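You operate a simulated robot arm through the tools that you are given. There is no shell and no other tool. Be economical: measure what you need, move in short steps, check, and stop when the job is done.

You are at the controls of a simulated two-armed robot. One attempt, no reset.

## Task
Put the white clip on the top of the pellet loader away on the top of the packing bench. Then take the blue chip and leave it on the shelf of the jar bench. Then fetch the eyelet block labelled "1.75" and set it on top of the black roller on the top of the right low cabinet. Then take the tape tab from the top of the rewind bench and put it on the top of the near stack of blue spools. Then put the lock pin on top of the high yellow wheel. Then put the teal hook on the top of the left winder. Then take the purge tin marked "Purge 25" from the top of the left low cabinet and put it on the top of the rewind bench. Then fetch the white-over-teal wheel and set it on the right low shelf of the long bench. Keep to this order. Set down upright: eyelet block, purge tin.

The check looks at the end state, three seconds after you hand in, the way a careful person would. Anything else that was tipped, shoved, dropped, spilled or broken makes it a failure.

## Robot
Two 6-joint arms with three-finger grippers on one trunk, on a base that drives. Base frame: it is fixed to the floor where the robot stands at the start and does not move with it; the origin is under the middle of the robot, x ahead of it, y to its left, z up; the surface under the hand at the start is at about z = 860. Readings come in mm, degrees, newtons and seconds.
The left shoulder is at the start at [21, 170, 1523], the right one opposite. With the tool pointing down near the work surface each hand reaches from about 300 to 580 mm from the robot's upright axis, wherever it stands, measured 20 degrees to its own side. Places, roughly: black roller (6x6x4 cm) [1800, -11800, 600]; blue chip [2500, 0, 750]; eyelet block [750, -11250, 750]; high yellow wheel [3250, -16250, 750]; lock pin [3000, -12500, 750]; purge tin [1000, -11500, 500]; right low shelf of the long bench [7800, -15400, 300]; shelf of the jar bench [2400, 0, 300]; tape tab [2750, -12500, 750]; teal hook (14x3x3 cm) [600, -12100, 700]; top of the left winder (32x24 cm) [380, -11820, 1520]; top of the near stack of blue spools (12x12 cm) [1840, -11640, 680]; top of the packing bench [2600, -18400, 800]; top of the rewind bench [2700, -12300, 700]; white clip (4x3x2 cm) [500, 0, 900]; white-over-teal wheel (9x9x7 cm) [3000, -16100, 800]. Payload 2.2 kg a hand.
Tool frame (each hand has its own): the origin (TCP) lies between the finger pads and is the grasp point; the fingertips stand 25 mm ahead of it; z points along the fingers, y is the line along which they close. Largest opening 104 mm; the body of the gripper starts 74 mm behind the TCP.
Orientation is that of the tool frame in the base frame, as [roll, pitch, yaw] about the fixed x, y, z axes, in that order (R = Rz(yaw) Ry(pitch) Rx(roll)). With the fingers straight down and closing along the base's y, the tool's x points along the base's -x, its y along +y and its z along -z.

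## Interface
- The arms move only by the tool drive_tool. It takes "left_motion", "right_motion" or both (then of equal length, played together; a hand with none holds still); each is a list of rows, each an object (a shift or turn left out is 0, a gripper value left out holds the last) with "delta_pos": the shift along the base's x, y, z in units of 30 mm (1.0 is 30 mm), a list of three; "angular": the turn, a rotation vector about the base's x, y, z in units of 8 degrees (1.0 is 8 degrees), a list of three; "grip": the closure, from 0 (fully open) to 1 (shut). In form: [{"delta_pos": [dx, dy, dz], "angular": [wx, wy, wz], "grip": grip}, ...]. A call has 1 to 8 rows; each row shifts and turns the commanded pose from where the row before left it. A call with a number of a shift or a turn outside -1 to 1 is refused whole. A row lasts 0.2 s, in which the tool goes at most 50 mm and 8.6 degrees; a call with a longer step from one row to the next is refused whole, and so is a gripper value outside its range. A pose out of reach is approached as far as the arm can. The call stops where the force on the tool passes 40 N (or 10 N more than at its start, if that is more) or the arm is blocked; 0.2 s more then pass. The fingers move at their own pace and stop on an object; they squeeze with about 39 N. The grip force told is the motor's: it shows also when the fingers shut on nothing. Time passes only in rows, and 0.2 s behind the last, so rows that do not move let the fingers close. The reply holds the time, the measured pose of the TCP, the force on the tool along the base axes, the opening and the grip force, in the units named above and with some noise, with the torque about the TCP (base axes, N m) and any sound that the robot's microphone picked up.
- Cameras (640 x 400 px; columns grow to the right, rows downward): "scene" is now at [154.7, 15.2, 1406.6]; the picture's right is [0.16, -0.99, 0.00], its down [-0.66, -0.11, -0.75] and it looks along [0.74, 0.12, -0.66] (base axes); focal length 271 px, centre (320, 200). "left" rides on the left gripper at [82, -3, -104] in its tool frame; the picture's right is [0.04, 1.00, 0.00], its down [-0.75, 0.03, -0.66] and it looks along [-0.66, 0.03, 0.75] (tool axes); focal length 256 px, centre (320, 200). "right" rides on the right gripper at [82, 3, -104] in its tool frame; the picture's right is [-0.04, 1.00, 0.00], its down [-0.75, -0.03, -0.66] and it looks along [-0.66, -0.03, 0.75] (tool axes); focal length 256 px, centre (320, 200). There is no depth. A picture from a camera that has moved, and an enlarged one, comes with that camera's place and axes in the base frame and with its lens.
- get_image(camera): a new picture of that camera. No time passes.
- raise_lower(by): slides the trunk up (or, below 0, down) by that many mm; the arms and the scene camera ride with it, the base frame stays. It gives what a move gives, with no picture.
- base_move(legs): drives the robot by 1 to 6 legs, each [ahead, left, turn to the left] in mm, mm and degrees, along the robot's own axes; the way and the turn of a leg run together, so that a leg with both is an arc; at most 1500 mm and 180 degrees a leg. The arms and the cameras ride along, it lands a little off, and it stops where it bumps. It gives what a move gives.
- head_to(pan, tilt): turns the head with the scene camera to pan (to the left, within 60 degrees either way) and tilt (down, from -29 to 69), counted from straight ahead of the robot. It gives what a move gives.
- inspect(camera, box): a new picture of the part [left, top, right, bottom] of that camera's present view, enlarged. No time passes.
- sign_off(): hands the job in; it is judged then, once.

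Go step by step. Nothing tells you exact positions but the pictures and the camera data: compare them with the known pose of the tool, close in by small moves and look again before you grip or let go. The budget is 483 turns and 226 pictures, counting those below and the enlarged ones. Unless the task says otherwise, let go and move clear before handing in.

The tools are called after ">>>" as name(argument=value, ...) on one line, values as JSON. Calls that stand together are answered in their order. drive_tool: Moves the arms, as the interface text tells. Its arguments: {"type":"object","properties":{"left_motion":{"type":"array"},"right_motion":{"type":"array"}},"required":[]} The other tools are called the same way: raise_lower (by) slides the trunk up or down; base_move (legs) drives the base; head_to (pan, tilt) turns the head that bears the scene camera; get_image (camera) takes a picture; inspect (camera, box) takes an enlarged picture of a part of a camera's view; sign_off () hands the job in.

At the start:

```text
t: 0.0
left_ee_pos: [561.0, 328.2, 1147.9]
left_tcp_rot: [-179.9, 0.0, 180.0]
left_force: [-0.9, -0.2, -0.1]
left_wrist_torque: [-0.02, 0.01, -0.02]
left_finger_gap: 104.2
left_grasp_force: 0.0
right_ee_pos: [497.3, -165.1, 1123.7]
right_tcp_rot: [180.0, 0.1, 179.9]
right_force: [-0.4, 1.0, 0.7]
right_wrist_torque: [-0.01, 0.0, 0.01]
right_finger_gap: 104.2
right_grasp_force: 0.1
trunk travel left (down, up): [-715.0, 27.0]
robot x, y, heading: [-0.8, 4.3, -0.1]
head pan, tilt: [9.4, 41.6]
```

scene: 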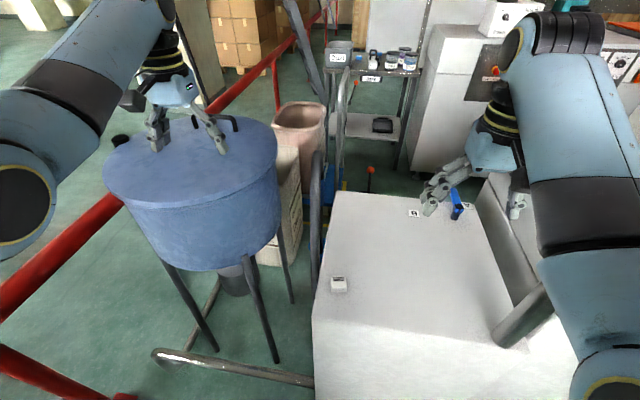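
right: 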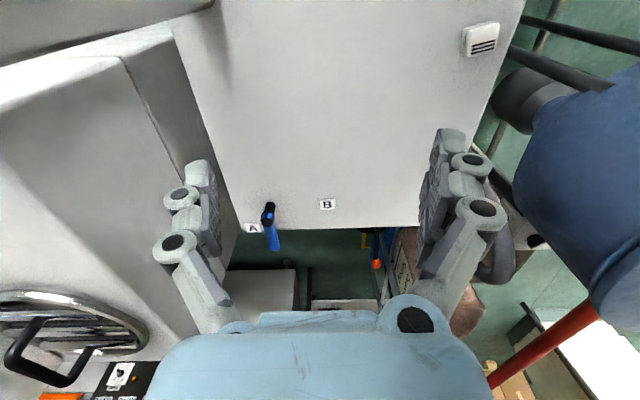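
left: 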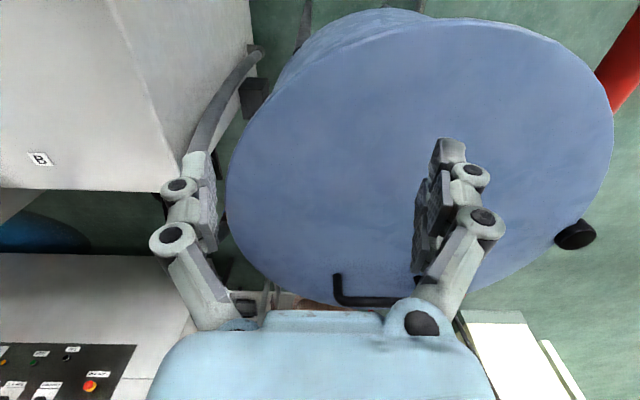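

The white clip sits at about (482, 28, 870) on the near white top, going by both the scene and right cameras. I'll enlarge it to see how it lies before moving the right hand over.

>>> inspect(camera="right", box=[420, 0, 540, 80])

>>> inspect(camera="scene", box=[290, 180, 490, 310])

```text
5.00 times, centred on (480, 40) of right
camera zoom: at [417.1, -162.4, 1225.4], right [0.04, 1.0, 0.0], down [0.75, -0.03, 0.66], along [0.66, -0.03, -0.75], focal length 1280 px, centre (-480, 1000)
```

zoom: 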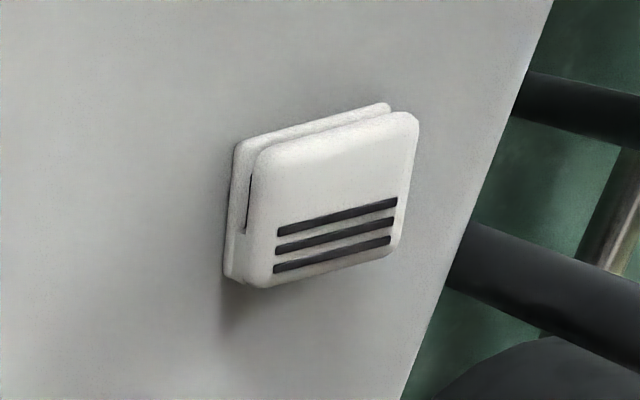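

```text
3.08 times, centred on (390, 245) of scene
camera zoom: at [154.7, 15.2, 1406.6], right [0.16, -0.99, 0.0], down [-0.66, -0.11, -0.75], along [0.74, 0.12, -0.66], focal length 834 px, centre (105, 62)
```

zoom: 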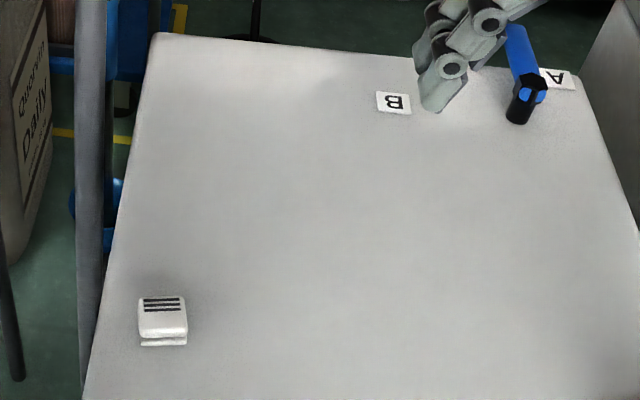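

The clip lies flat, about 38 mm along y and 30 mm along x, and is yawed roughly +11°. I'm moving the right hand above it, turned to match.

>>> drive_tool(right_motion=[{"delta_pos": [-0.06, 0.8, -0.6], "angular": [0, 0, 0.16]}, {"delta_pos": [-0.06, 0.8, -0.6], "angular": [0, 0, 0.16]}, {"delta_pos": [-0.06, 0.8, -0.6], "angular": [0, 0, 0.16]}, {"delta_pos": [-0.06, 0.8, -0.6], "angular": [0, 0, 0.16]}, {"delta_pos": [-0.06, 0.8, -0.6], "angular": [0, 0, 0.16]}, {"delta_pos": [-0.06, 0.8, -0.6], "angular": [0, 0, 0.16]}, {"delta_pos": [-0.06, 0.8, -0.6], "angular": [0, 0, 0.16]}, {"delta_pos": [-0.06, 0.8, -0.6], "angular": [0, 0, 0.16]}])

>>> get_image(camera="right")

```text
t: 1.0
left_ee_pos: [562.6, 328.9, 1148.3]
left_tcp_rot: [180.0, -0.1, -179.9]
left_force: [0.0, -0.1, 0.3]
left_wrist_torque: [-0.03, 0.0, -0.03]
left_finger_gap: 104.2
left_grasp_force: 0.1
right_ee_pos: [515.7, -179.0, 1056.6]
right_tcp_rot: [-171.4, 1.7, -178.9]
right_force: [0.4, 0.2, -0.5]
right_wrist_torque: [0.0, -0.02, -0.01]
right_finger_gap: 104.1
right_grasp_force: 0.1
trunk travel left (down, up): [-715.0, 27.0]
robot x, y, heading: [-2.4, 1.1, 0.2]
head pan, tilt: [9.4, 41.6]
stopped in row 4 (right hand): the arm was blocked; the commanded pose is now the measured one
```

```text
220 pictures are left
camera right: at [432.1, -161.6, 1155.1], right [0.03, 0.99, -0.15], down [0.73, 0.08, 0.68], along [0.68, -0.13, -0.72], focal length 256 px, centre (320, 200)
```

right: 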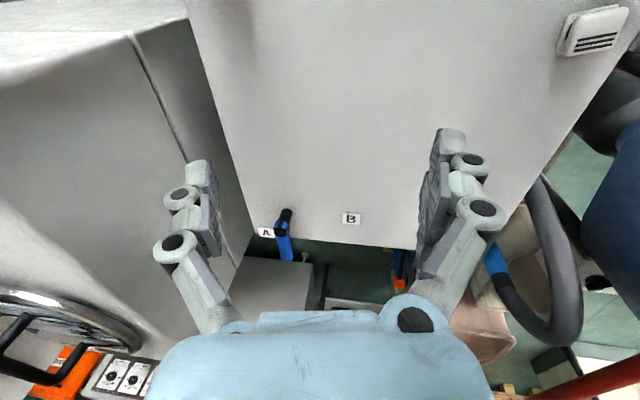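

The right arm blocked partway and tilted a little. I'll look at the scene before choosing another approach.

>>> get_image(camera="scene")

```text
219 pictures are left
camera scene: at [154.9, 15.0, 1406.6], right [0.16, -0.99, 0.0], down [-0.66, -0.11, -0.75], along [0.74, 0.12, -0.66], focal length 271 px, centre (320, 200)
```

scene: 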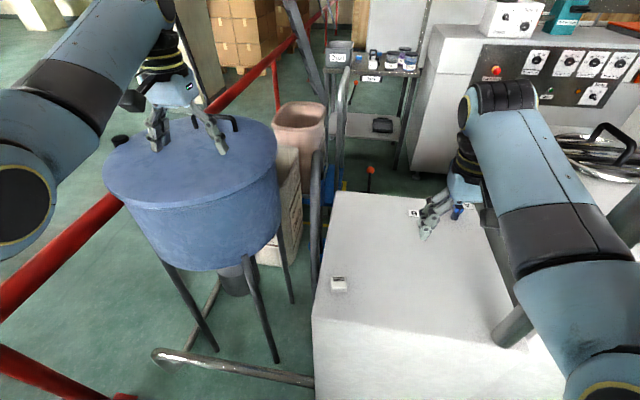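

The right arm's elbow is crowded by the grey machine. I'll lift the right hand back up and bring the left hand over the clip instead, staying high first.

>>> drive_tool(right_motion=[{"delta_pos": [0, 0, 0.8], "angular": [-0.5, 0, 0]}, {"delta_pos": [0, 0, 0.8], "angular": [-0.5, 0, 0]}, {"delta_pos": [0, 0, 0.8]}, {"delta_pos": [0, 0, 0.8]}, {"delta_pos": [0, 0, 0]}, {"delta_pos": [0, 0, 0]}, {"delta_pos": [0, 0, 0]}, {"delta_pos": [0, 0, 0]}], left_motion=[{"delta_pos": [-0.2, -0.9, 0]}, {"delta_pos": [-0.2, -0.9, 0]}, {"delta_pos": [-0.2, -0.9, 0]}, {"delta_pos": [-0.2, -0.9, 0]}, {"delta_pos": [-0.2, -0.9, 0]}, {"delta_pos": [-0.2, -0.9, 0]}, {"delta_pos": [-0.2, -0.9, 0]}, {"delta_pos": [-0.2, -0.9, 0]}])

```text
t: 3.0
left_ee_pos: [522.3, 157.6, 1150.1]
left_tcp_rot: [176.2, 0.9, -177.6]
left_force: [0.5, -0.2, -0.3]
left_wrist_torque: [0.03, -0.02, -0.01]
left_finger_gap: 103.8
left_grasp_force: 0.0
right_ee_pos: [518.0, -222.9, 1151.8]
right_tcp_rot: [-159.5, 1.7, 179.1]
right_force: [-0.3, -0.6, -0.9]
right_wrist_torque: [0.04, 0.01, 0.03]
right_finger_gap: 103.8
right_grasp_force: 0.0
trunk travel left (down, up): [-715.0, 27.0]
robot x, y, heading: [-0.3, -2.4, -0.1]
head pan, tilt: [9.4, 41.6]
stopped in row 8 (left hand): the arm was blocked; the commanded pose is now the measured one
```

Each hand seems unable to cross inside its own shoulder line (about |y| = 165), so the base has to turn. I'll move both hands outward and up and level them first.

>>> drive_tool(right_motion=[{"delta_pos": [0, -0.5, 0.3], "angular": [-0.5, 0, 0]}, {"delta_pos": [0, -0.5, 0.3], "angular": [-0.5, 0, 0]}, {"delta_pos": [0, 0, 0], "angular": [-0.5, 0, 0]}, {"delta_pos": [0, 0, 0], "angular": [-0.5, 0, 0]}, {"delta_pos": [0, 0, 0], "angular": [-0.5, 0, 0]}, {"delta_pos": [0, 0, 0]}], left_motion=[{"delta_pos": [0, 0.6, 0.5], "angular": [0.1, 0, -0.1]}, {"delta_pos": [0, 0.6, 0.5], "angular": [0.1, 0, -0.1]}, {"delta_pos": [0, 0.6, 0.5], "angular": [0.1, 0, -0.1]}, {"delta_pos": [0, 0, 0.5], "angular": [0.1, 0, 0]}, {"delta_pos": [0, 0, 0], "angular": [0.1, 0, 0]}, {"delta_pos": [0, 0, 0]}])

```text
t: 4.6
left_ee_pos: [548.8, 203.5, 1171.4]
left_tcp_rot: [172.5, 1.0, 179.6]
left_force: [0.1, -0.7, 0.1]
left_wrist_torque: [0.04, 0.01, 0.01]
left_finger_gap: 104.1
left_grasp_force: 0.1
left hand out of reach, approached as far as the arm can: row 1, 2, 3, 4
right_ee_pos: [522.0, -291.4, 1177.3]
right_tcp_rot: [-136.0, 2.5, 177.9]
right_force: [0.3, 0.0, 0.1]
right_wrist_torque: [0.01, 0.03, -0.02]
right_finger_gap: 104.0
right_grasp_force: 0.1
trunk travel left (down, up): [-715.0, 27.0]
robot x, y, heading: [0.4, 1.3, -0.2]
head pan, tilt: [9.4, 41.6]
stopped in row 6 (right hand): the arm was blocked; the commanded pose is now the measured one
```

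The right hand's roll moved against what I commanded, so I'll test a small turn the other way and look.

>>> drive_tool(right_motion=[{"angular": [0.5, 0, 0]}, {"angular": [0.5, 0, 0]}, {}])

>>> get_image(camera="scene")

```text
t: 5.4
left_ee_pos: [548.9, 203.5, 1172.4]
left_tcp_rot: [172.4, 0.9, 179.7]
left_force: [-0.7, 0.0, -0.1]
left_wrist_torque: [-0.02, -0.01, 0.02]
left_finger_gap: 104.2
left_grasp_force: 0.0
right_ee_pos: [519.6, -289.0, 1178.0]
right_tcp_rot: [-144.0, 2.2, 177.7]
right_force: [-0.1, -0.4, 0.4]
right_wrist_torque: [0.02, 0.03, 0.01]
right_finger_gap: 104.2
right_grasp_force: 0.1
trunk travel left (down, up): [-715.0, 27.0]
robot x, y, heading: [2.3, 0.5, 0.1]
head pan, tilt: [9.4, 41.6]
```

```text
218 pictures are left
camera scene: at [154.7, 15.8, 1406.6], right [0.16, -0.99, 0.0], down [-0.66, -0.11, -0.75], along [0.74, 0.12, -0.66], focal length 271 px, centre (320, 200)
```

scene: 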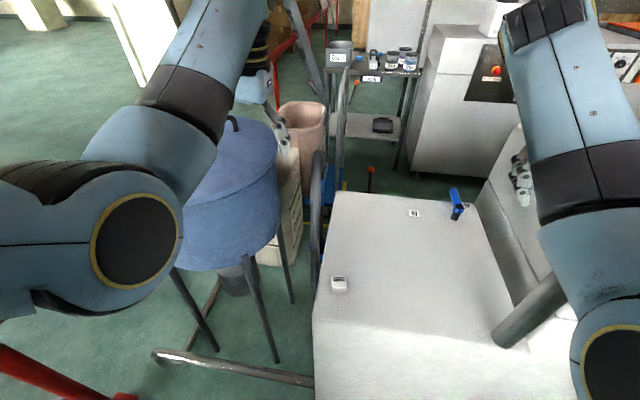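

The turn about x acts with the opposite sign to what I expected. I'll level the right hand that way, then test sideways motion and yaw separately.

>>> drive_tool(right_motion=[{"angular": [0.9, 0, 0]}, {"angular": [0.9, 0, 0]}, {"angular": [0.9, 0, 0]}, {"angular": [0.9, 0, 0]}, {"angular": [0.9, 0, 0]}, {}], left_motion=[{"delta_pos": [-0.7, 0, 0], "angular": [-0.5, 0, 0]}, {"delta_pos": [-0.7, 0, 0], "angular": [-0.5, 0, 0]}, {}, {}, {}, {}])

>>> drive_tool(right_motion=[{"delta_pos": [0, 0.8, 0]}, {}, {}], left_motion=[{"angular": [0, 0, 1]}, {}, {}])

>>> drive_tool(right_motion=[{"delta_pos": [-0.8, 0, 0]}, {}, {}], left_motion=[{"angular": [0, 1, 0]}, {}, {}])

```text
t: 7.0
left_ee_pos: [531.8, 243.6, 1143.3]
left_tcp_rot: [-179.0, 0.8, -176.7]
left_force: [0.0, 0.8, -0.2]
left_wrist_torque: [-0.04, -0.02, -0.04]
left_finger_gap: 104.0
left_grasp_force: 0.0
left hand out of reach, approached as far as the arm can: row 1, 2
right_ee_pos: [576.2, -229.9, 1159.4]
right_tcp_rot: [179.5, 0.8, -179.3]
right_force: [-0.7, -1.7, 0.2]
right_wrist_torque: [0.13, -0.01, 0.03]
right_finger_gap: 104.2
right_grasp_force: 0.1
right hand out of reach, approached as far as the arm can: row 2, 3, 4
trunk travel left (down, up): [-715.0, 27.0]
robot x, y, heading: [13.8, 0.9, 3.6]
head pan, tilt: [9.4, 41.6]
stopped in row 6 (left hand): the arm was blocked; the commanded pose is now the measured one
```

```text
t: 7.8
left_ee_pos: [532.5, 224.6, 1148.3]
left_tcp_rot: [-179.7, 1.0, -170.5]
left_force: [0.6, -0.6, 0.2]
left_wrist_torque: [-0.01, 0.02, 0.02]
left_finger_gap: 103.8
left_grasp_force: 0.0
right_ee_pos: [563.2, -234.5, 1157.6]
right_tcp_rot: [179.4, 0.9, 178.9]
right_force: [0.7, -0.1, 0.4]
right_wrist_torque: [0.04, 0.01, 0.02]
right_finger_gap: 103.9
right_grasp_force: 0.1
trunk travel left (down, up): [-715.0, 27.0]
robot x, y, heading: [10.6, 11.6, 1.9]
head pan, tilt: [9.4, 41.6]
```

```text
t: 8.6
left_ee_pos: [545.2, 223.5, 1132.2]
left_tcp_rot: [179.0, -6.8, -170.2]
left_force: [0.2, -0.7, 0.0]
left_wrist_torque: [0.01, -0.02, -0.01]
left_finger_gap: 104.2
left_grasp_force: 0.0
left hand out of reach, approached as far as the arm can: row 1
right_ee_pos: [546.8, -234.4, 1148.2]
right_tcp_rot: [179.3, 1.2, 179.0]
right_force: [0.1, -0.7, 0.0]
right_wrist_torque: [0.04, 0.01, 0.01]
right_finger_gap: 104.2
right_grasp_force: 0.0
right hand out of reach, approached as far as the arm can: row 1
trunk travel left (down, up): [-715.0, 27.0]
robot x, y, heading: [9.7, 8.6, 1.9]
head pan, tilt: [9.4, 41.6]
```

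The x-turn sign is explained: at yaw 180 the roll reads inverted, so the interface is normal. The base shifted slightly during that move though, so I want to see what an arm touched.

>>> get_image(camera="scene")

>>> get_image(camera="left")

>>> get_image(camera="right")

```text
217 pictures are left
camera scene: at [166.0, 29.2, 1406.6], right [0.2, -0.98, 0.0], down [-0.65, -0.13, -0.75], along [0.73, 0.15, -0.66], focal length 271 px, centre (320, 200)
```

scene: 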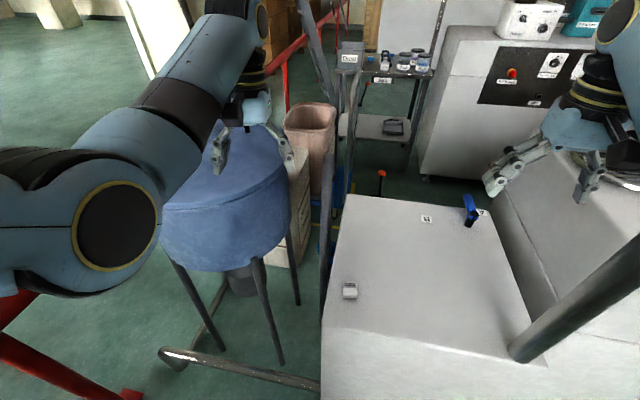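

```text
216 pictures are left
camera left: at [477.8, 206.2, 1245.4], right [-0.21, 0.98, 0.02], down [0.81, 0.16, 0.56], along [0.55, 0.14, -0.83], focal length 256 px, centre (320, 200)
```

left: 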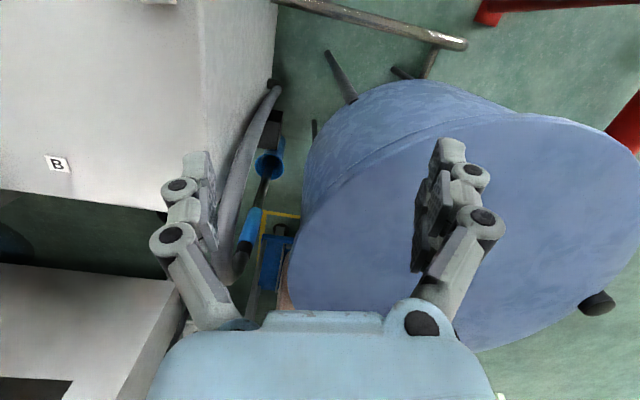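

```text
215 pictures are left
camera right: at [465.1, -231.2, 1248.8], right [0.06, 1.0, 0.01], down [0.74, -0.05, 0.67], along [0.67, -0.03, -0.74], focal length 256 px, centre (320, 200)
```

right: 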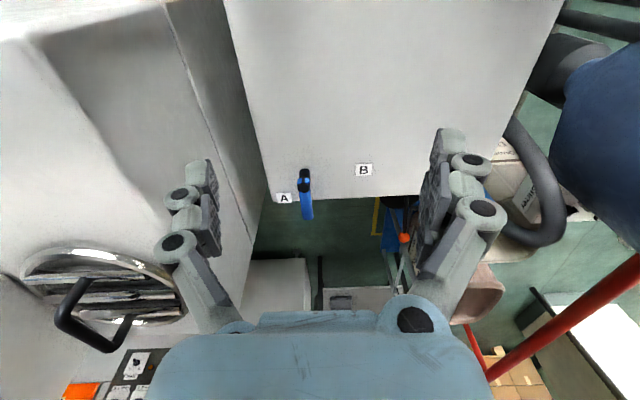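

A vertical grey post stands at about (439, −301) beside the right arm, and that is probably what it touched. I'll pan right to see how the right arm lies around it.

>>> head_to(pan=-40, tilt=35)

>>> get_image(camera="scene")

```text
t: 9.8
left_ee_pos: [544.9, 222.4, 1132.4]
left_tcp_rot: [179.0, -6.9, -170.2]
left_force: [0.5, 0.0, 0.3]
left_wrist_torque: [0.0, 0.0, 0.02]
left_finger_gap: 103.8
left_grasp_force: 0.0
right_ee_pos: [546.9, -234.5, 1147.2]
right_tcp_rot: [179.3, 1.1, 179.0]
right_force: [-0.1, 0.3, -0.7]
right_wrist_torque: [0.01, 0.0, 0.0]
right_finger_gap: 104.0
right_grasp_force: 0.0
trunk travel left (down, up): [-715.0, 27.0]
robot x, y, heading: [12.8, 7.0, 1.7]
head pan, tilt: [-40.0, 35.0]
```

```text
214 pictures are left
camera scene: at [153.2, -41.5, 1416.6], right [-0.62, -0.79, 0.0], down [-0.45, 0.35, -0.82], along [0.64, -0.51, -0.57], focal length 271 px, centre (320, 200)
```

scene: 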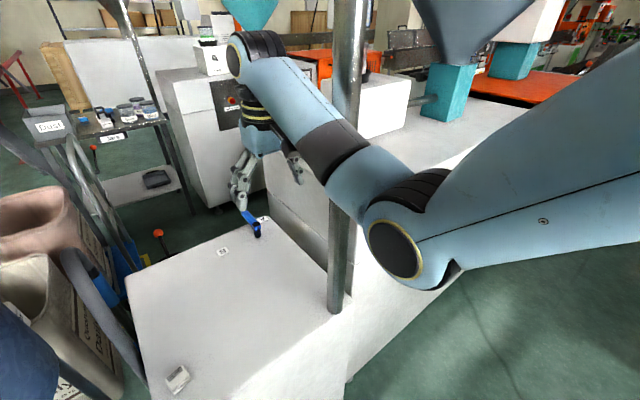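

The forearm lies just inside the post. I'll bring the right hand back to its free starting pose, then back off and angle the base so the clip falls on the right hand's side, away from the post.

>>> drive_tool(right_motion=[{"delta_pos": [-0.3, 0.6, 0]}, {"delta_pos": [-0.4, 0.6, -0.2]}, {"delta_pos": [-0.5, 0.6, -0.2]}, {"delta_pos": [-0.5, 0.5, -0.2]}, {}], left_motion=[{"angular": [0, -0.4, -0.4]}, {"angular": [0, -0.4, -0.4]}, {"delta_pos": [-0.5, 0, 0], "angular": [0, 0, -0.3]}, {}, {}])

```text
t: 11.0
left_ee_pos: [529.9, 222.2, 1133.8]
left_tcp_rot: [179.8, -0.4, -179.0]
left_force: [-0.3, 0.6, 1.2]
left_wrist_torque: [0.01, 0.02, -0.02]
left_finger_gap: 103.9
left_grasp_force: 0.0
right_ee_pos: [499.6, -163.5, 1120.8]
right_tcp_rot: [179.2, 1.0, 179.0]
right_force: [0.0, -0.5, 0.4]
right_wrist_torque: [0.02, -0.01, -0.01]
right_finger_gap: 103.9
right_grasp_force: 0.1
right hand out of reach, approached as far as the arm can: row 1, 3
trunk travel left (down, up): [-715.0, 27.0]
robot x, y, heading: [9.3, 7.5, 2.0]
head pan, tilt: [-40.0, 35.0]
```

The right hand is back at its start pose and clear. Backing the base off, sidestepping left and turning left now.

>>> base_move(legs=[[-105, 0, 0], [0, 70, 0], [0, 0, 13]])

>>> get_image(camera="scene")

>>> get_image(camera="right")

```text
t: 13.6
left_ee_pos: [360.7, 398.9, 1133.1]
left_tcp_rot: [179.8, -0.5, -166.1]
left_force: [0.1, -0.1, -0.4]
left_wrist_torque: [-0.01, 0.05, 0.02]
left_finger_gap: 103.9
left_grasp_force: 0.1
right_ee_pos: [418.3, 16.1, 1122.5]
right_tcp_rot: [179.3, 1.1, -167.9]
right_force: [-0.2, -0.3, -0.1]
right_wrist_torque: [0.0, -0.01, 0.0]
right_finger_gap: 103.7
right_grasp_force: 0.0
trunk travel left (down, up): [-715.0, 27.0]
robot x, y, heading: [-96.3, 74.4, 15.1]
head pan, tilt: [-40.0, 35.0]
```

```text
213 pictures are left
camera scene: at [53.5, 56.0, 1416.6], right [-0.42, -0.91, 0.0], down [-0.52, 0.24, -0.82], along [0.74, -0.35, -0.57], focal length 271 px, centre (320, 200)
```

scene: 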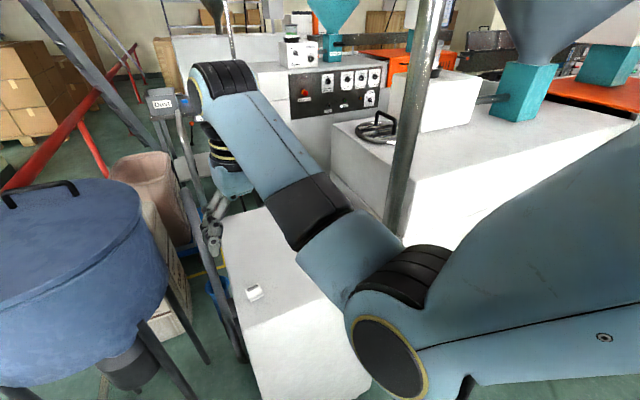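

```text
212 pictures are left
camera right: at [337.0, 0.6, 1223.6], right [-0.17, 0.99, 0.01], down [0.73, 0.12, 0.67], along [0.66, 0.12, -0.74], focal length 256 px, centre (320, 200)
```

right: 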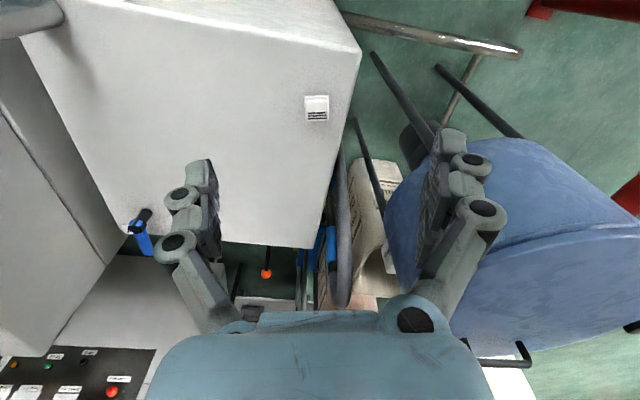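

The clip now reads (481, 25), consistent with before, but it's near the limit of reach. I'll ease forward 55 mm and then move over it.

>>> base_move(legs=[[55, 0, 0]])

>>> drive_tool(right_motion=[{"delta_pos": [0.1, 0, -0.8]}, {"delta_pos": [0.1, 0, -0.8]}, {"delta_pos": [0.1, 0, -0.8]}, {"delta_pos": [0, 0, -0.8]}, {"delta_pos": [0, 0, -0.8]}, {"delta_pos": [0, 0, -0.8]}, {}])

>>> get_image(camera="right")

```text
t: 14.5
left_ee_pos: [413.4, 413.2, 1132.3]
left_tcp_rot: [179.8, -0.5, -166.0]
left_force: [1.1, 0.0, -0.5]
left_wrist_torque: [-0.03, 0.05, -0.01]
left_finger_gap: 104.2
left_grasp_force: 0.1
right_ee_pos: [471.1, 31.0, 1123.1]
right_tcp_rot: [179.3, 1.0, -168.1]
right_force: [0.1, 0.4, -0.1]
right_wrist_torque: [-0.02, 0.03, 0.02]
right_finger_gap: 103.9
right_grasp_force: 0.0
trunk travel left (down, up): [-715.0, 27.0]
robot x, y, heading: [-43.0, 92.1, 14.9]
head pan, tilt: [-40.0, 35.0]
```

```text
t: 16.1
left_ee_pos: [413.9, 414.5, 1132.5]
left_tcp_rot: [179.6, -0.5, -165.9]
left_force: [0.1, -0.5, 0.1]
left_wrist_torque: [0.0, -0.01, 0.0]
left_finger_gap: 103.7
left_grasp_force: 0.2
right_ee_pos: [478.1, 30.4, 979.3]
right_tcp_rot: [179.3, 1.0, -168.0]
right_force: [0.5, 0.1, 0.3]
right_wrist_torque: [0.02, 0.0, 0.0]
right_finger_gap: 103.9
right_grasp_force: 0.0
trunk travel left (down, up): [-715.0, 27.0]
robot x, y, heading: [-43.9, 87.3, 14.9]
head pan, tilt: [-40.0, 35.0]
```

```text
211 pictures are left
camera right: at [396.8, 15.0, 1079.9], right [-0.17, 0.99, 0.01], down [0.73, 0.12, 0.67], along [0.66, 0.12, -0.74], focal length 256 px, centre (320, 200)
```

right: 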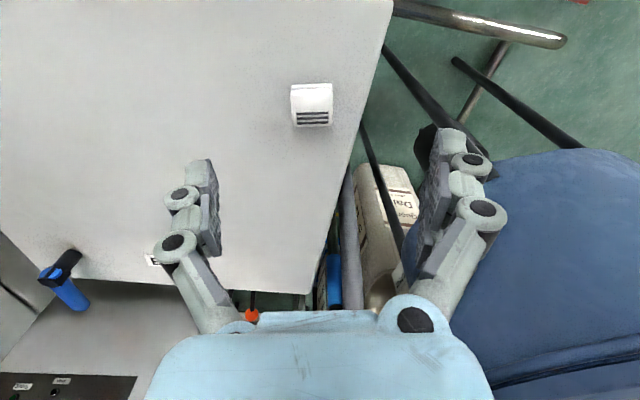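

The clip centre reads (481, 25). Descending to z ≈ 890, which puts the fingertips just above the surface, then closing.

>>> drive_tool(right_motion=[{"delta_pos": [0.1, -0.15, -0.8]}, {"delta_pos": [0, 0, -0.8]}, {"delta_pos": [0, 0, -0.8]}, {"delta_pos": [0, 0, -0.5]}, {}])

>>> get_image(camera="right")

```text
t: 17.3
left_ee_pos: [412.6, 413.9, 1133.9]
left_tcp_rot: [179.7, -0.4, -166.0]
left_force: [-0.6, 0.1, -0.1]
left_wrist_torque: [0.01, 0.01, 0.01]
left_finger_gap: 103.8
left_grasp_force: 0.0
right_ee_pos: [482.1, 26.2, 892.4]
right_tcp_rot: [179.3, 1.1, -167.9]
right_force: [0.7, 0.4, -0.6]
right_wrist_torque: [0.02, 0.03, 0.01]
right_finger_gap: 104.1
right_grasp_force: 0.0
trunk travel left (down, up): [-715.0, 27.0]
robot x, y, heading: [-45.2, 85.2, 15.0]
head pan, tilt: [-40.0, 35.0]
```

```text
210 pictures are left
camera right: at [401.6, 10.8, 993.2], right [-0.17, 0.99, 0.01], down [0.73, 0.12, 0.67], along [0.66, 0.12, -0.74], focal length 256 px, centre (320, 200)
```

right: 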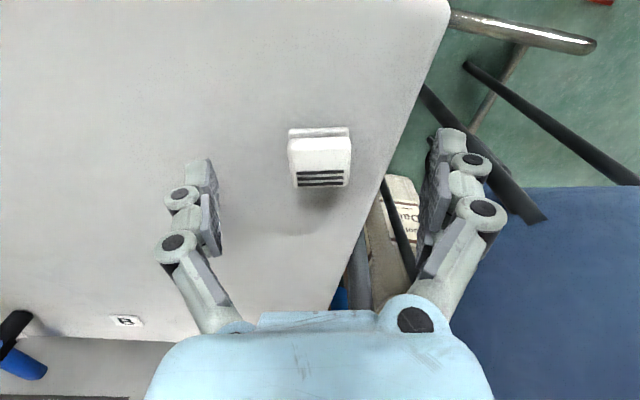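

The clip sits centred between the fingertips at about pixel (320, 160), where they should meet. Closing.

>>> drive_tool(right_motion=[{"grip": 1}, {"grip": 1}, {"grip": 1}, {"grip": 1}])

>>> get_image(camera="right")

```text
t: 18.3
left_ee_pos: [412.5, 413.4, 1132.9]
left_tcp_rot: [179.7, -0.5, -166.1]
left_force: [-0.3, -0.2, 0.6]
left_wrist_torque: [-0.03, -0.01, 0.01]
left_finger_gap: 104.0
left_grasp_force: 0.0
right_ee_pos: [482.2, 25.5, 892.5]
right_tcp_rot: [179.2, 1.1, -168.0]
right_force: [-0.2, 0.7, -0.4]
right_wrist_torque: [0.0, 0.04, 0.06]
right_finger_gap: 32.9
right_grasp_force: 38.9
trunk travel left (down, up): [-715.0, 27.0]
robot x, y, heading: [-41.5, 91.3, 14.8]
head pan, tilt: [-40.0, 35.0]
```

```text
209 pictures are left
camera right: at [401.6, 10.8, 993.2], right [-0.17, 0.99, 0.01], down [0.73, 0.12, 0.67], along [0.66, 0.12, -0.74], focal length 256 px, centre (320, 200)
```

right: 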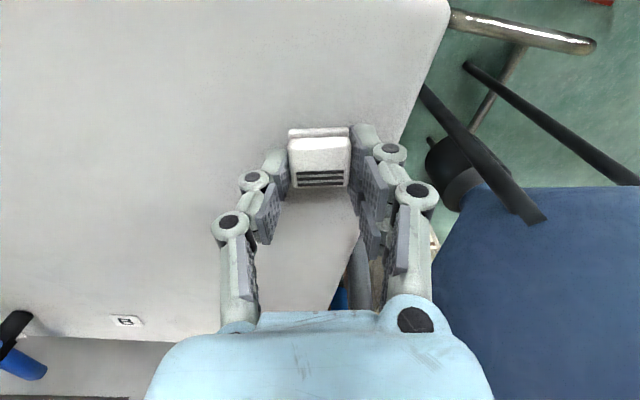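

The clip is held at a 33 mm gap. I'll lift it, bring both hands in a little, then back away from the bench to look for the route.

>>> drive_tool(right_motion=[{"delta_pos": [0, 0, 0.9]}, {"delta_pos": [0, 0, 1]}, {"delta_pos": [0, 0, 1]}, {"delta_pos": [0, 0, 1]}, {"delta_pos": [0, 0, 1]}, {"delta_pos": [-0.8, 0, 1]}, {"delta_pos": [-0.8, 0, 1]}, {"delta_pos": [-0.8, 0, 0.5]}])

>>> head_to(pan=-60, tilt=20)

>>> get_image(camera="scene")

```text
t: 20.1
left_ee_pos: [413.8, 413.5, 1133.9]
left_tcp_rot: [179.7, -0.4, -166.0]
left_force: [0.5, 0.1, -0.3]
left_wrist_torque: [0.03, -0.01, -0.01]
left_finger_gap: 103.7
left_grasp_force: 0.2
right_ee_pos: [424.7, 8.1, 1109.4]
right_tcp_rot: [-178.3, 2.2, -168.5]
right_force: [0.2, -0.3, 0.7]
right_wrist_torque: [-0.05, -0.01, 0.01]
right_finger_gap: 33.2
right_grasp_force: 38.8
right hand out of reach, approached as far as the arm can: row 8
trunk travel left (down, up): [-715.0, 27.0]
robot x, y, heading: [-44.9, 86.3, 14.9]
head pan, tilt: [-40.0, 35.0]
```

```text
t: 20.9
left_ee_pos: [412.8, 413.0, 1132.3]
left_tcp_rot: [179.7, -0.5, -165.9]
left_force: [-0.4, -0.2, 0.5]
left_wrist_torque: [0.0, -0.01, -0.04]
left_finger_gap: 104.3
left_grasp_force: 0.1
right_ee_pos: [423.3, 7.5, 1105.5]
right_tcp_rot: [-178.3, 1.8, -168.4]
right_force: [-0.2, -0.3, -0.5]
right_wrist_torque: [0.03, 0.02, 0.01]
right_finger_gap: 33.0
right_grasp_force: 38.4
trunk travel left (down, up): [-715.0, 27.0]
robot x, y, heading: [-43.3, 87.3, 14.7]
head pan, tilt: [-60.0, 20.0]
```

```text
208 pictures are left
camera scene: at [92.2, 42.0, 1440.4], right [-0.71, -0.71, 0.0], down [-0.24, 0.24, -0.94], along [0.66, -0.66, -0.34], focal length 271 px, centre (320, 200)
```

scene: 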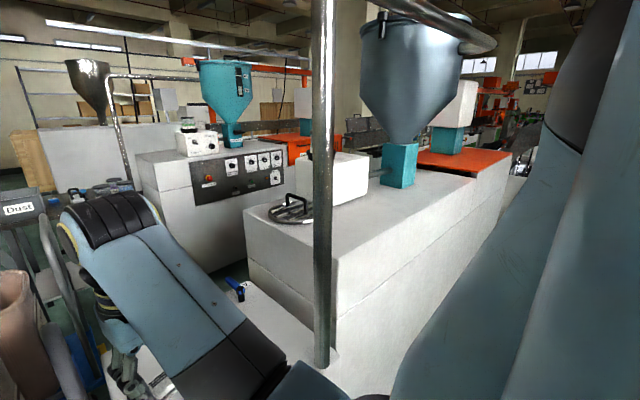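

A long machine runs off to the right along −y, so the aisle should lie on the robot's side of it. Backing off and turning right.

>>> base_move(legs=[[-500, 0, 0], [0, 0, -50], [0, 0, -55]])

>>> head_to(pan=0, tilt=15)

>>> get_image(camera="scene")

```text
t: 28.6
left_ee_pos: [-324.9, -565.2, 1132.6]
left_tcp_rot: [179.7, -0.5, 89.9]
left_force: [-0.3, -0.3, 0.0]
left_wrist_torque: [-0.02, 0.0, 0.01]
left_finger_gap: 103.8
left_grasp_force: 0.1
right_ee_pos: [-722.0, -472.0, 1102.5]
right_tcp_rot: [-178.3, 1.4, 87.4]
right_force: [0.2, -0.1, -0.6]
right_wrist_torque: [0.0, 0.03, 0.01]
right_finger_gap: 32.9
right_grasp_force: 39.0
trunk travel left (down, up): [-715.0, 27.0]
robot x, y, heading: [-532.6, -46.4, -89.4]
head pan, tilt: [-60.0, 20.0]
```

```text
t: 29.9
left_ee_pos: [-324.6, -565.0, 1132.7]
left_tcp_rot: [179.8, -0.5, 89.9]
left_force: [0.2, -0.2, 0.2]
left_wrist_torque: [-0.02, 0.01, 0.0]
left_finger_gap: 103.8
left_grasp_force: 0.1
right_ee_pos: [-723.5, -472.4, 1102.4]
right_tcp_rot: [-178.1, 1.3, 87.3]
right_force: [0.2, -0.7, -0.2]
right_wrist_torque: [0.02, 0.02, 0.02]
right_finger_gap: 33.2
right_grasp_force: 39.0
trunk travel left (down, up): [-715.0, 27.0]
robot x, y, heading: [-528.6, -46.1, -89.1]
head pan, tilt: [0.0, 15.0]
```

```text
207 pictures are left
camera scene: at [-526.2, -206.3, 1448.6], right [-1.0, -0.01, 0.0], down [0.0, 0.26, -0.97], along [0.01, -0.97, -0.26], focal length 271 px, centre (320, 200)
```

scene: 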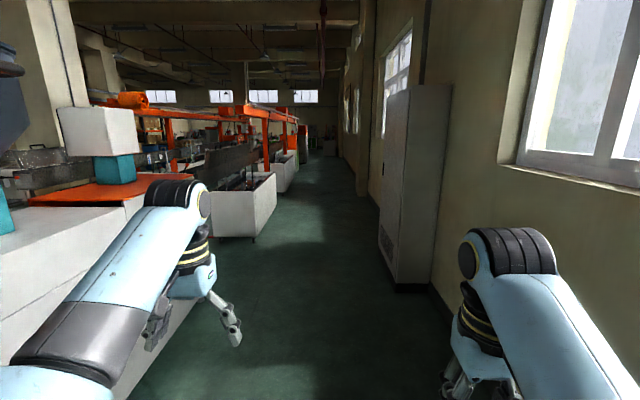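

The aisle runs straight down −y along x ≈ −530, clear for about 12 m with roughly 600 mm to spare on each side. Driving 9 m along it.

>>> base_move(legs=[[1500, 0, 0], [1500, 0, 0], [1500, 0, 0], [1500, 0, 0], [1500, 0, 0], [1500, 0, 0]])

>>> get_image(camera="scene")

```text
t: 69.9
left_ee_pos: [340.5, -8993.8, 1133.4]
left_tcp_rot: [179.8, -2.7, 97.2]
left_force: [-2.4, 10.9, 5.8]
left_wrist_torque: [-0.82, -0.31, 0.28]
left_finger_gap: 104.2
left_grasp_force: 0.0
right_ee_pos: [-62.6, -8958.4, 1102.9]
right_tcp_rot: [-178.1, 1.5, 94.0]
right_force: [0.3, -0.9, 0.1]
right_wrist_torque: [-0.05, 0.0, -0.01]
right_finger_gap: 32.8
right_grasp_force: 39.4
trunk travel left (down, up): [-715.0, 27.0]
robot x, y, heading: [81.1, -8510.3, -82.6]
head pan, tilt: [0.0, 15.0]
stopped in leg 6: the force on the tool passed its limit at 186 N (the readings are from after the stop); the commanded pose is now the measured one
```

```text
206 pictures are left
camera scene: at [101.8, -8670.5, 1448.9], right [-0.99, -0.13, 0.0], down [-0.03, 0.25, -0.97], along [0.13, -0.96, -0.26], focal length 271 px, centre (320, 200)
```

scene: 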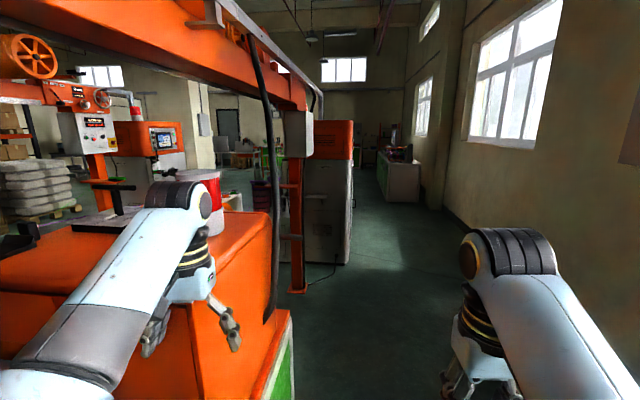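

The heading drifted by 7° and the left hand bumped an orange machine. I'll check what it touched before moving away.

>>> get_image(camera="left")

>>> inspect(camera="scene", box=[100, 160, 340, 400])

```text
205 pictures are left
camera left: at [326.2, -8919.1, 1241.2], right [0.99, 0.17, 0.01], down [0.13, -0.77, 0.62], along [0.11, -0.61, -0.78], focal length 256 px, centre (320, 200)
```

left: 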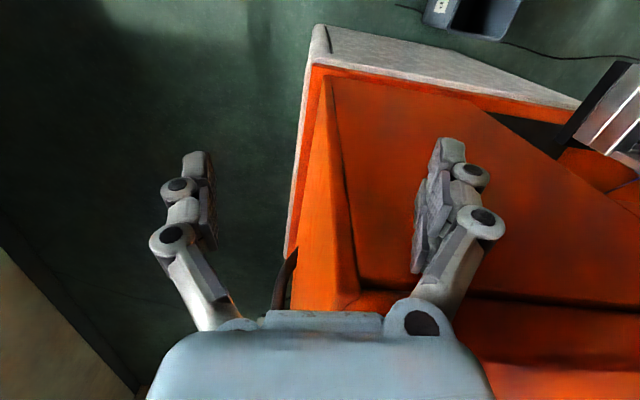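

```text
1.67 times, centred on (220, 280) of scene
camera zoom: at [101.8, -8670.5, 1448.9], right [-0.99, -0.13, 0.0], down [-0.03, 0.25, -0.97], along [0.13, -0.96, -0.26], focal length 452 px, centre (487, 67)
```

zoom: 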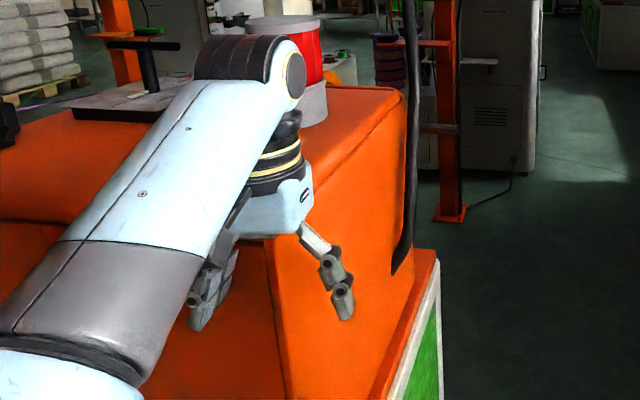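

The hand pressed against the heavy orange housing and nothing appears to have moved. I'm backing off, squaring the heading and sidestepping right before going on in shorter runs.

>>> base_move(legs=[[-250, 0, 0], [0, -400, 0], [0, 0, -7.5]])

>>> get_image(camera="scene")

```text
t: 74.4
left_ee_pos: [-151.2, -8829.3, 1132.3]
left_tcp_rot: [179.6, -2.6, 89.7]
left_force: [0.2, -0.3, -0.9]
left_wrist_torque: [-0.04, 0.0, -0.01]
left_finger_gap: 104.2
left_grasp_force: 0.1
right_ee_pos: [-546.0, -8738.1, 1102.2]
right_tcp_rot: [-178.2, 1.4, 86.5]
right_force: [0.1, -0.3, 0.0]
right_wrist_torque: [0.0, 0.03, -0.02]
right_finger_gap: 33.0
right_grasp_force: 39.3
trunk travel left (down, up): [-715.0, 27.0]
robot x, y, heading: [-344.8, -8312.9, -89.8]
head pan, tilt: [0.0, 15.0]
```

```text
203 pictures are left
camera scene: at [-345.6, -8476.7, 1448.6], right [-1.0, 0.0, 0.0], down [0.0, 0.26, -0.97], along [0.0, -0.97, -0.26], focal length 271 px, centre (320, 200)
```

scene: 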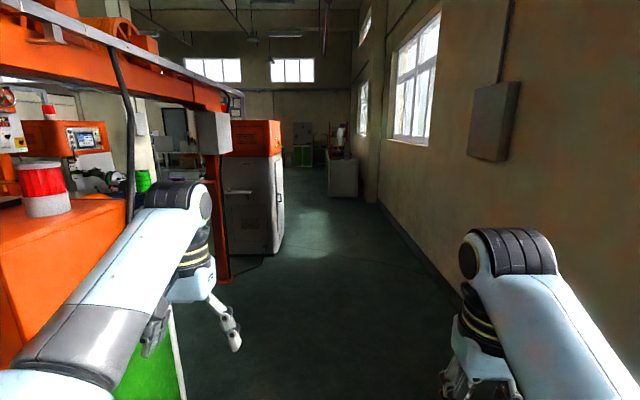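

The tall cabinet's corner stands at about x = 105, y = −11500; that looks like the left winder. I'll ease right to x ≈ −650 and pass it.

>>> base_move(legs=[[1000, -300, -1], [1000, 0, -1]])

>>> base_move(legs=[[1000, 0, 0], [1000, 0, 0]])

>>> get_image(camera="scene")

```text
t: 84.3
left_ee_pos: [-487.6, -10765.4, 1131.0]
left_tcp_rot: [179.8, -2.8, 88.0]
left_force: [-0.2, -0.5, -0.2]
left_wrist_torque: [-0.02, -0.01, 0.0]
left_finger_gap: 104.3
left_grasp_force: 0.1
right_ee_pos: [-880.3, -10664.2, 1102.6]
right_tcp_rot: [-178.1, 1.4, 84.8]
right_force: [-0.2, -0.2, 0.0]
right_wrist_torque: [-0.03, -0.02, 0.03]
right_finger_gap: 33.0
right_grasp_force: 39.3
trunk travel left (down, up): [-715.0, 27.0]
robot x, y, heading: [-668.3, -10248.7, -91.8]
head pan, tilt: [0.0, 15.0]
```

```text
t: 94.3
left_ee_pos: [-552.6, -12772.0, 1132.1]
left_tcp_rot: [179.8, -2.7, 88.2]
left_force: [-0.2, -0.6, 0.5]
left_wrist_torque: [0.02, -0.01, -0.01]
left_finger_gap: 104.1
left_grasp_force: 0.0
right_ee_pos: [-944.1, -12673.7, 1102.2]
right_tcp_rot: [-178.1, 1.4, 85.0]
right_force: [0.4, 0.3, -0.4]
right_wrist_torque: [0.02, -0.01, 0.03]
right_finger_gap: 33.0
right_grasp_force: 39.1
trunk travel left (down, up): [-715.0, 27.0]
robot x, y, heading: [-732.1, -12255.2, -91.3]
head pan, tilt: [0.0, 15.0]
```

```text
202 pictures are left
camera scene: at [-736.9, -12416.0, 1448.6], right [-1.0, 0.03, 0.0], down [0.01, 0.26, -0.97], along [-0.03, -0.97, -0.26], focal length 271 px, centre (320, 200)
```

scene: 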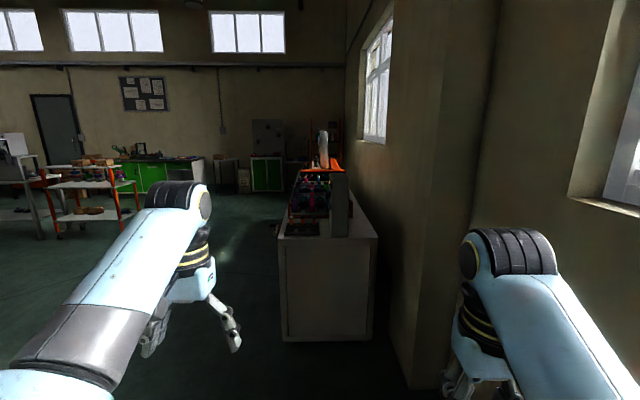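

The packing bench should be the green bench ahead on the left near the back wall. I'll turn left about 35° and look along that way.

>>> base_move(legs=[[300, 0, 0], [0, 0, 33]])

>>> get_image(camera="scene")

```text
t: 98.0
left_ee_pos: [-297.2, -12876.6, 1131.3]
left_tcp_rot: [179.8, -2.6, 122.9]
left_force: [-1.5, -0.7, -1.4]
left_wrist_torque: [-0.03, 0.02, 0.01]
left_finger_gap: 104.2
left_grasp_force: 0.0
right_ee_pos: [-676.1, -13017.8, 1102.5]
right_tcp_rot: [-178.1, 1.4, 119.6]
right_force: [-0.3, -0.5, 0.7]
right_wrist_torque: [-0.01, 0.02, 0.0]
right_finger_gap: 33.0
right_grasp_force: 39.1
trunk travel left (down, up): [-715.0, 27.0]
robot x, y, heading: [-737.2, -12549.4, -56.9]
head pan, tilt: [0.0, 15.0]
```

```text
201 pictures are left
camera scene: at [-650.1, -12688.4, 1448.6], right [-0.84, -0.55, 0.0], down [-0.14, 0.22, -0.97], along [0.53, -0.81, -0.26], focal length 271 px, centre (320, 200)
```

scene: 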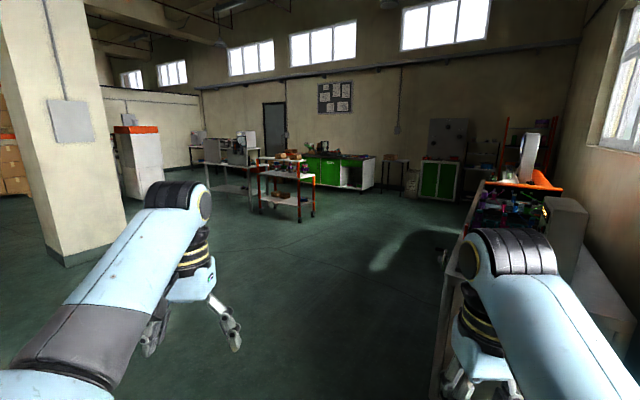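

The floor ahead is open; the packing bench is the green one ahead, and the wheels' orange table is left of it. I'll drive in two parts, keeping to the right of the orange table.

>>> base_move(legs=[[1500, 0, 0], [0, 0, -18], [1300, 0, 0], [1300, 0, 0]])

>>> get_image(camera="scene")

```text
t: 118.9
left_ee_pos: [1082.8, -16824.0, 1131.9]
left_tcp_rot: [179.8, -2.7, 106.4]
left_force: [0.9, -0.5, 0.6]
left_wrist_torque: [0.02, 0.0, 0.01]
left_finger_gap: 104.1
left_grasp_force: 0.1
right_ee_pos: [678.4, -16852.2, 1102.5]
right_tcp_rot: [-178.2, 1.5, 103.3]
right_force: [-0.5, 0.8, -0.4]
right_wrist_torque: [0.02, -0.01, -0.03]
right_finger_gap: 33.2
right_grasp_force: 38.8
trunk travel left (down, up): [-715.0, 27.0]
robot x, y, heading: [749.9, -16388.0, -73.3]
head pan, tilt: [0.0, 15.0]
```

```text
200 pictures are left
camera scene: at [795.6, -16543.7, 1448.6], right [-0.96, -0.29, 0.0], down [-0.07, 0.25, -0.97], along [0.28, -0.93, -0.26], focal length 271 px, centre (320, 200)
```

scene: 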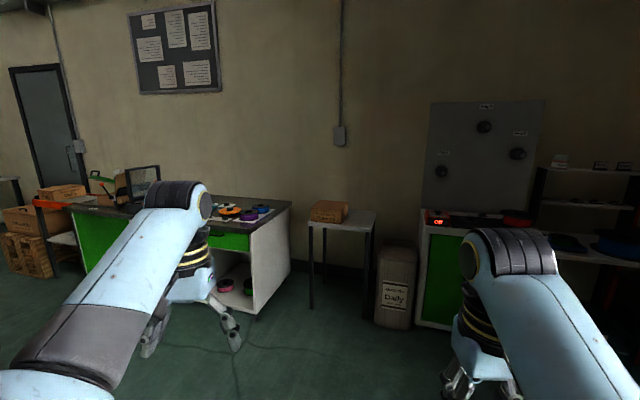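

The packing bench's near-right top corner is at about (1710, −17970, 800). I'll move on a bit, then turn left to look along its front.

>>> base_move(legs=[[700, 0, 0], [0, 0, 65]])

>>> get_image(camera="scene")

```text
t: 125.7
left_ee_pos: [1487.6, -16943.5, 1133.1]
left_tcp_rot: [179.8, -2.6, 172.7]
left_force: [-0.5, -0.1, 0.2]
left_wrist_torque: [0.04, 0.0, -0.01]
left_finger_gap: 103.9
left_grasp_force: 0.1
right_ee_pos: [1351.1, -17324.0, 1102.6]
right_tcp_rot: [-177.9, 1.4, 169.3]
right_force: [-0.6, -1.1, 0.1]
right_wrist_torque: [0.0, 0.02, 0.0]
right_finger_gap: 32.9
right_grasp_force: 39.2
trunk travel left (down, up): [-715.0, 27.0]
robot x, y, heading: [953.4, -17073.3, -7.2]
head pan, tilt: [0.0, 15.0]
```

```text
199 pictures are left
camera scene: at [1117.2, -17092.5, 1448.6], right [-0.12, -0.99, 0.0], down [-0.26, 0.03, -0.97], along [0.96, -0.12, -0.26], focal length 271 px, centre (320, 200)
```

scene: 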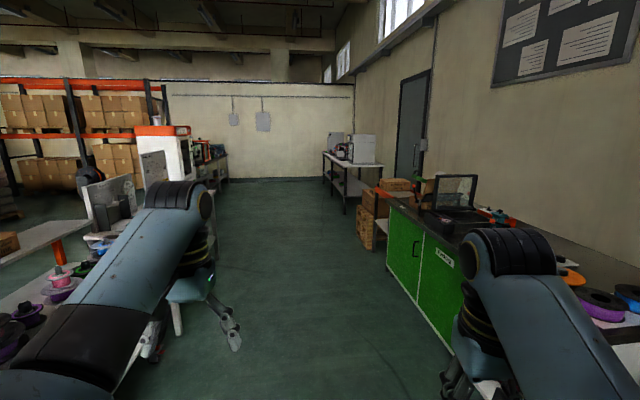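

The corridor between the wheel table and the packing bench is about 1.6 m wide. I'll drive to x ≈ 2350 and turn to face the bench.

>>> base_move(legs=[[1400, 0, 0], [0, 0, -83]])

>>> head_to(pan=0, tilt=40)

>>> get_image(camera="scene")

```text
t: 136.1
left_ee_pos: [2499.0, -17762.2, 1132.3]
left_tcp_rot: [179.8, -2.7, 89.0]
left_force: [0.1, -0.8, -0.2]
left_wrist_torque: [0.01, 0.03, 0.01]
left_finger_gap: 104.1
left_grasp_force: 0.0
right_ee_pos: [2105.4, -17666.9, 1102.2]
right_tcp_rot: [-178.1, 1.5, 85.7]
right_force: [-0.9, -0.7, -0.8]
right_wrist_torque: [-0.01, 0.03, 0.02]
right_finger_gap: 32.8
right_grasp_force: 38.9
trunk travel left (down, up): [-715.0, 27.0]
robot x, y, heading: [2312.4, -17242.5, -91.0]
head pan, tilt: [0.0, 15.0]
```

```text
t: 137.0
left_ee_pos: [2498.7, -17761.8, 1132.4]
left_tcp_rot: [179.7, -2.7, 88.9]
left_force: [0.1, 1.0, 0.3]
left_wrist_torque: [-0.02, 0.01, -0.02]
left_finger_gap: 104.0
left_grasp_force: 0.2
right_ee_pos: [2104.8, -17666.9, 1102.2]
right_tcp_rot: [-178.1, 1.3, 85.7]
right_force: [1.4, -0.2, -0.3]
right_wrist_torque: [-0.03, 0.01, 0.0]
right_finger_gap: 33.2
right_grasp_force: 38.9
trunk travel left (down, up): [-715.0, 27.0]
robot x, y, heading: [2311.0, -17244.4, -91.0]
head pan, tilt: [0.0, 40.0]
```

```text
198 pictures are left
camera scene: at [2310.2, -17398.6, 1409.1], right [-1.0, 0.01, 0.0], down [0.01, 0.64, -0.77], along [-0.01, -0.77, -0.64], focal length 271 px, centre (320, 200)
```

scene: 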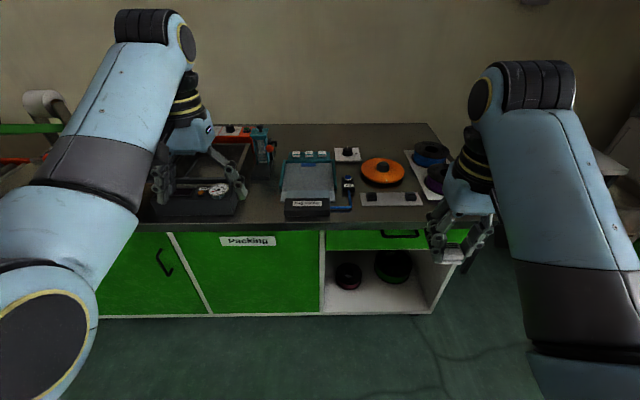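

The bench top is labelled "Packing"; its front edge is at y ≈ −18150, z ≈ 716. I'll come closer and look for a free spot.

>>> base_move(legs=[[420, 0, 0]])

>>> get_image(camera="scene")

>>> get_image(camera="right")

```text
t: 139.6
left_ee_pos: [2481.9, -18184.5, 1131.7]
left_tcp_rot: [179.8, -2.6, 88.2]
left_force: [-0.3, 0.4, -0.9]
left_wrist_torque: [0.05, -0.02, 0.01]
left_finger_gap: 104.2
left_grasp_force: 0.1
right_ee_pos: [2091.7, -18083.6, 1101.9]
right_tcp_rot: [-178.0, 1.3, 85.0]
right_force: [0.2, 0.5, -0.5]
right_wrist_torque: [-0.03, -0.02, 0.04]
right_finger_gap: 32.9
right_grasp_force: 39.1
trunk travel left (down, up): [-715.0, 27.0]
robot x, y, heading: [2305.5, -17661.2, -91.7]
head pan, tilt: [0.0, 40.0]
```

```text
197 pictures are left
camera scene: at [2299.2, -17818.2, 1409.0], right [-1.0, 0.03, 0.0], down [0.02, 0.64, -0.77], along [-0.02, -0.77, -0.64], focal length 271 px, centre (320, 200)
```

scene: 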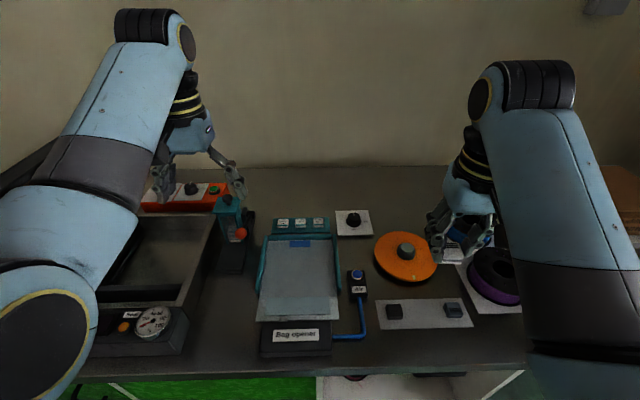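

```text
196 pictures are left
camera right: at [2106.5, -18001.0, 1202.4], right [0.99, -0.13, -0.03], down [-0.07, -0.73, 0.68], along [-0.11, -0.67, -0.74], focal length 256 px, centre (320, 200)
```

right: 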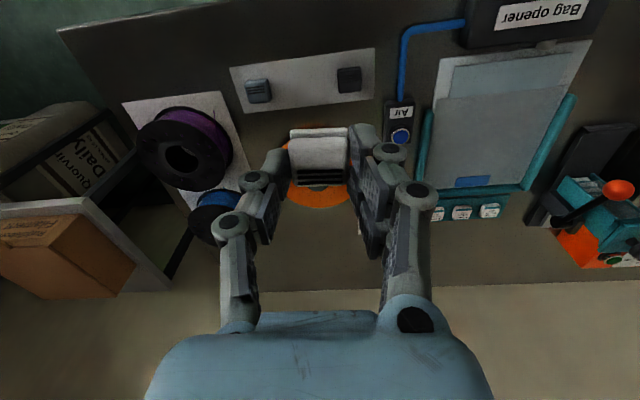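

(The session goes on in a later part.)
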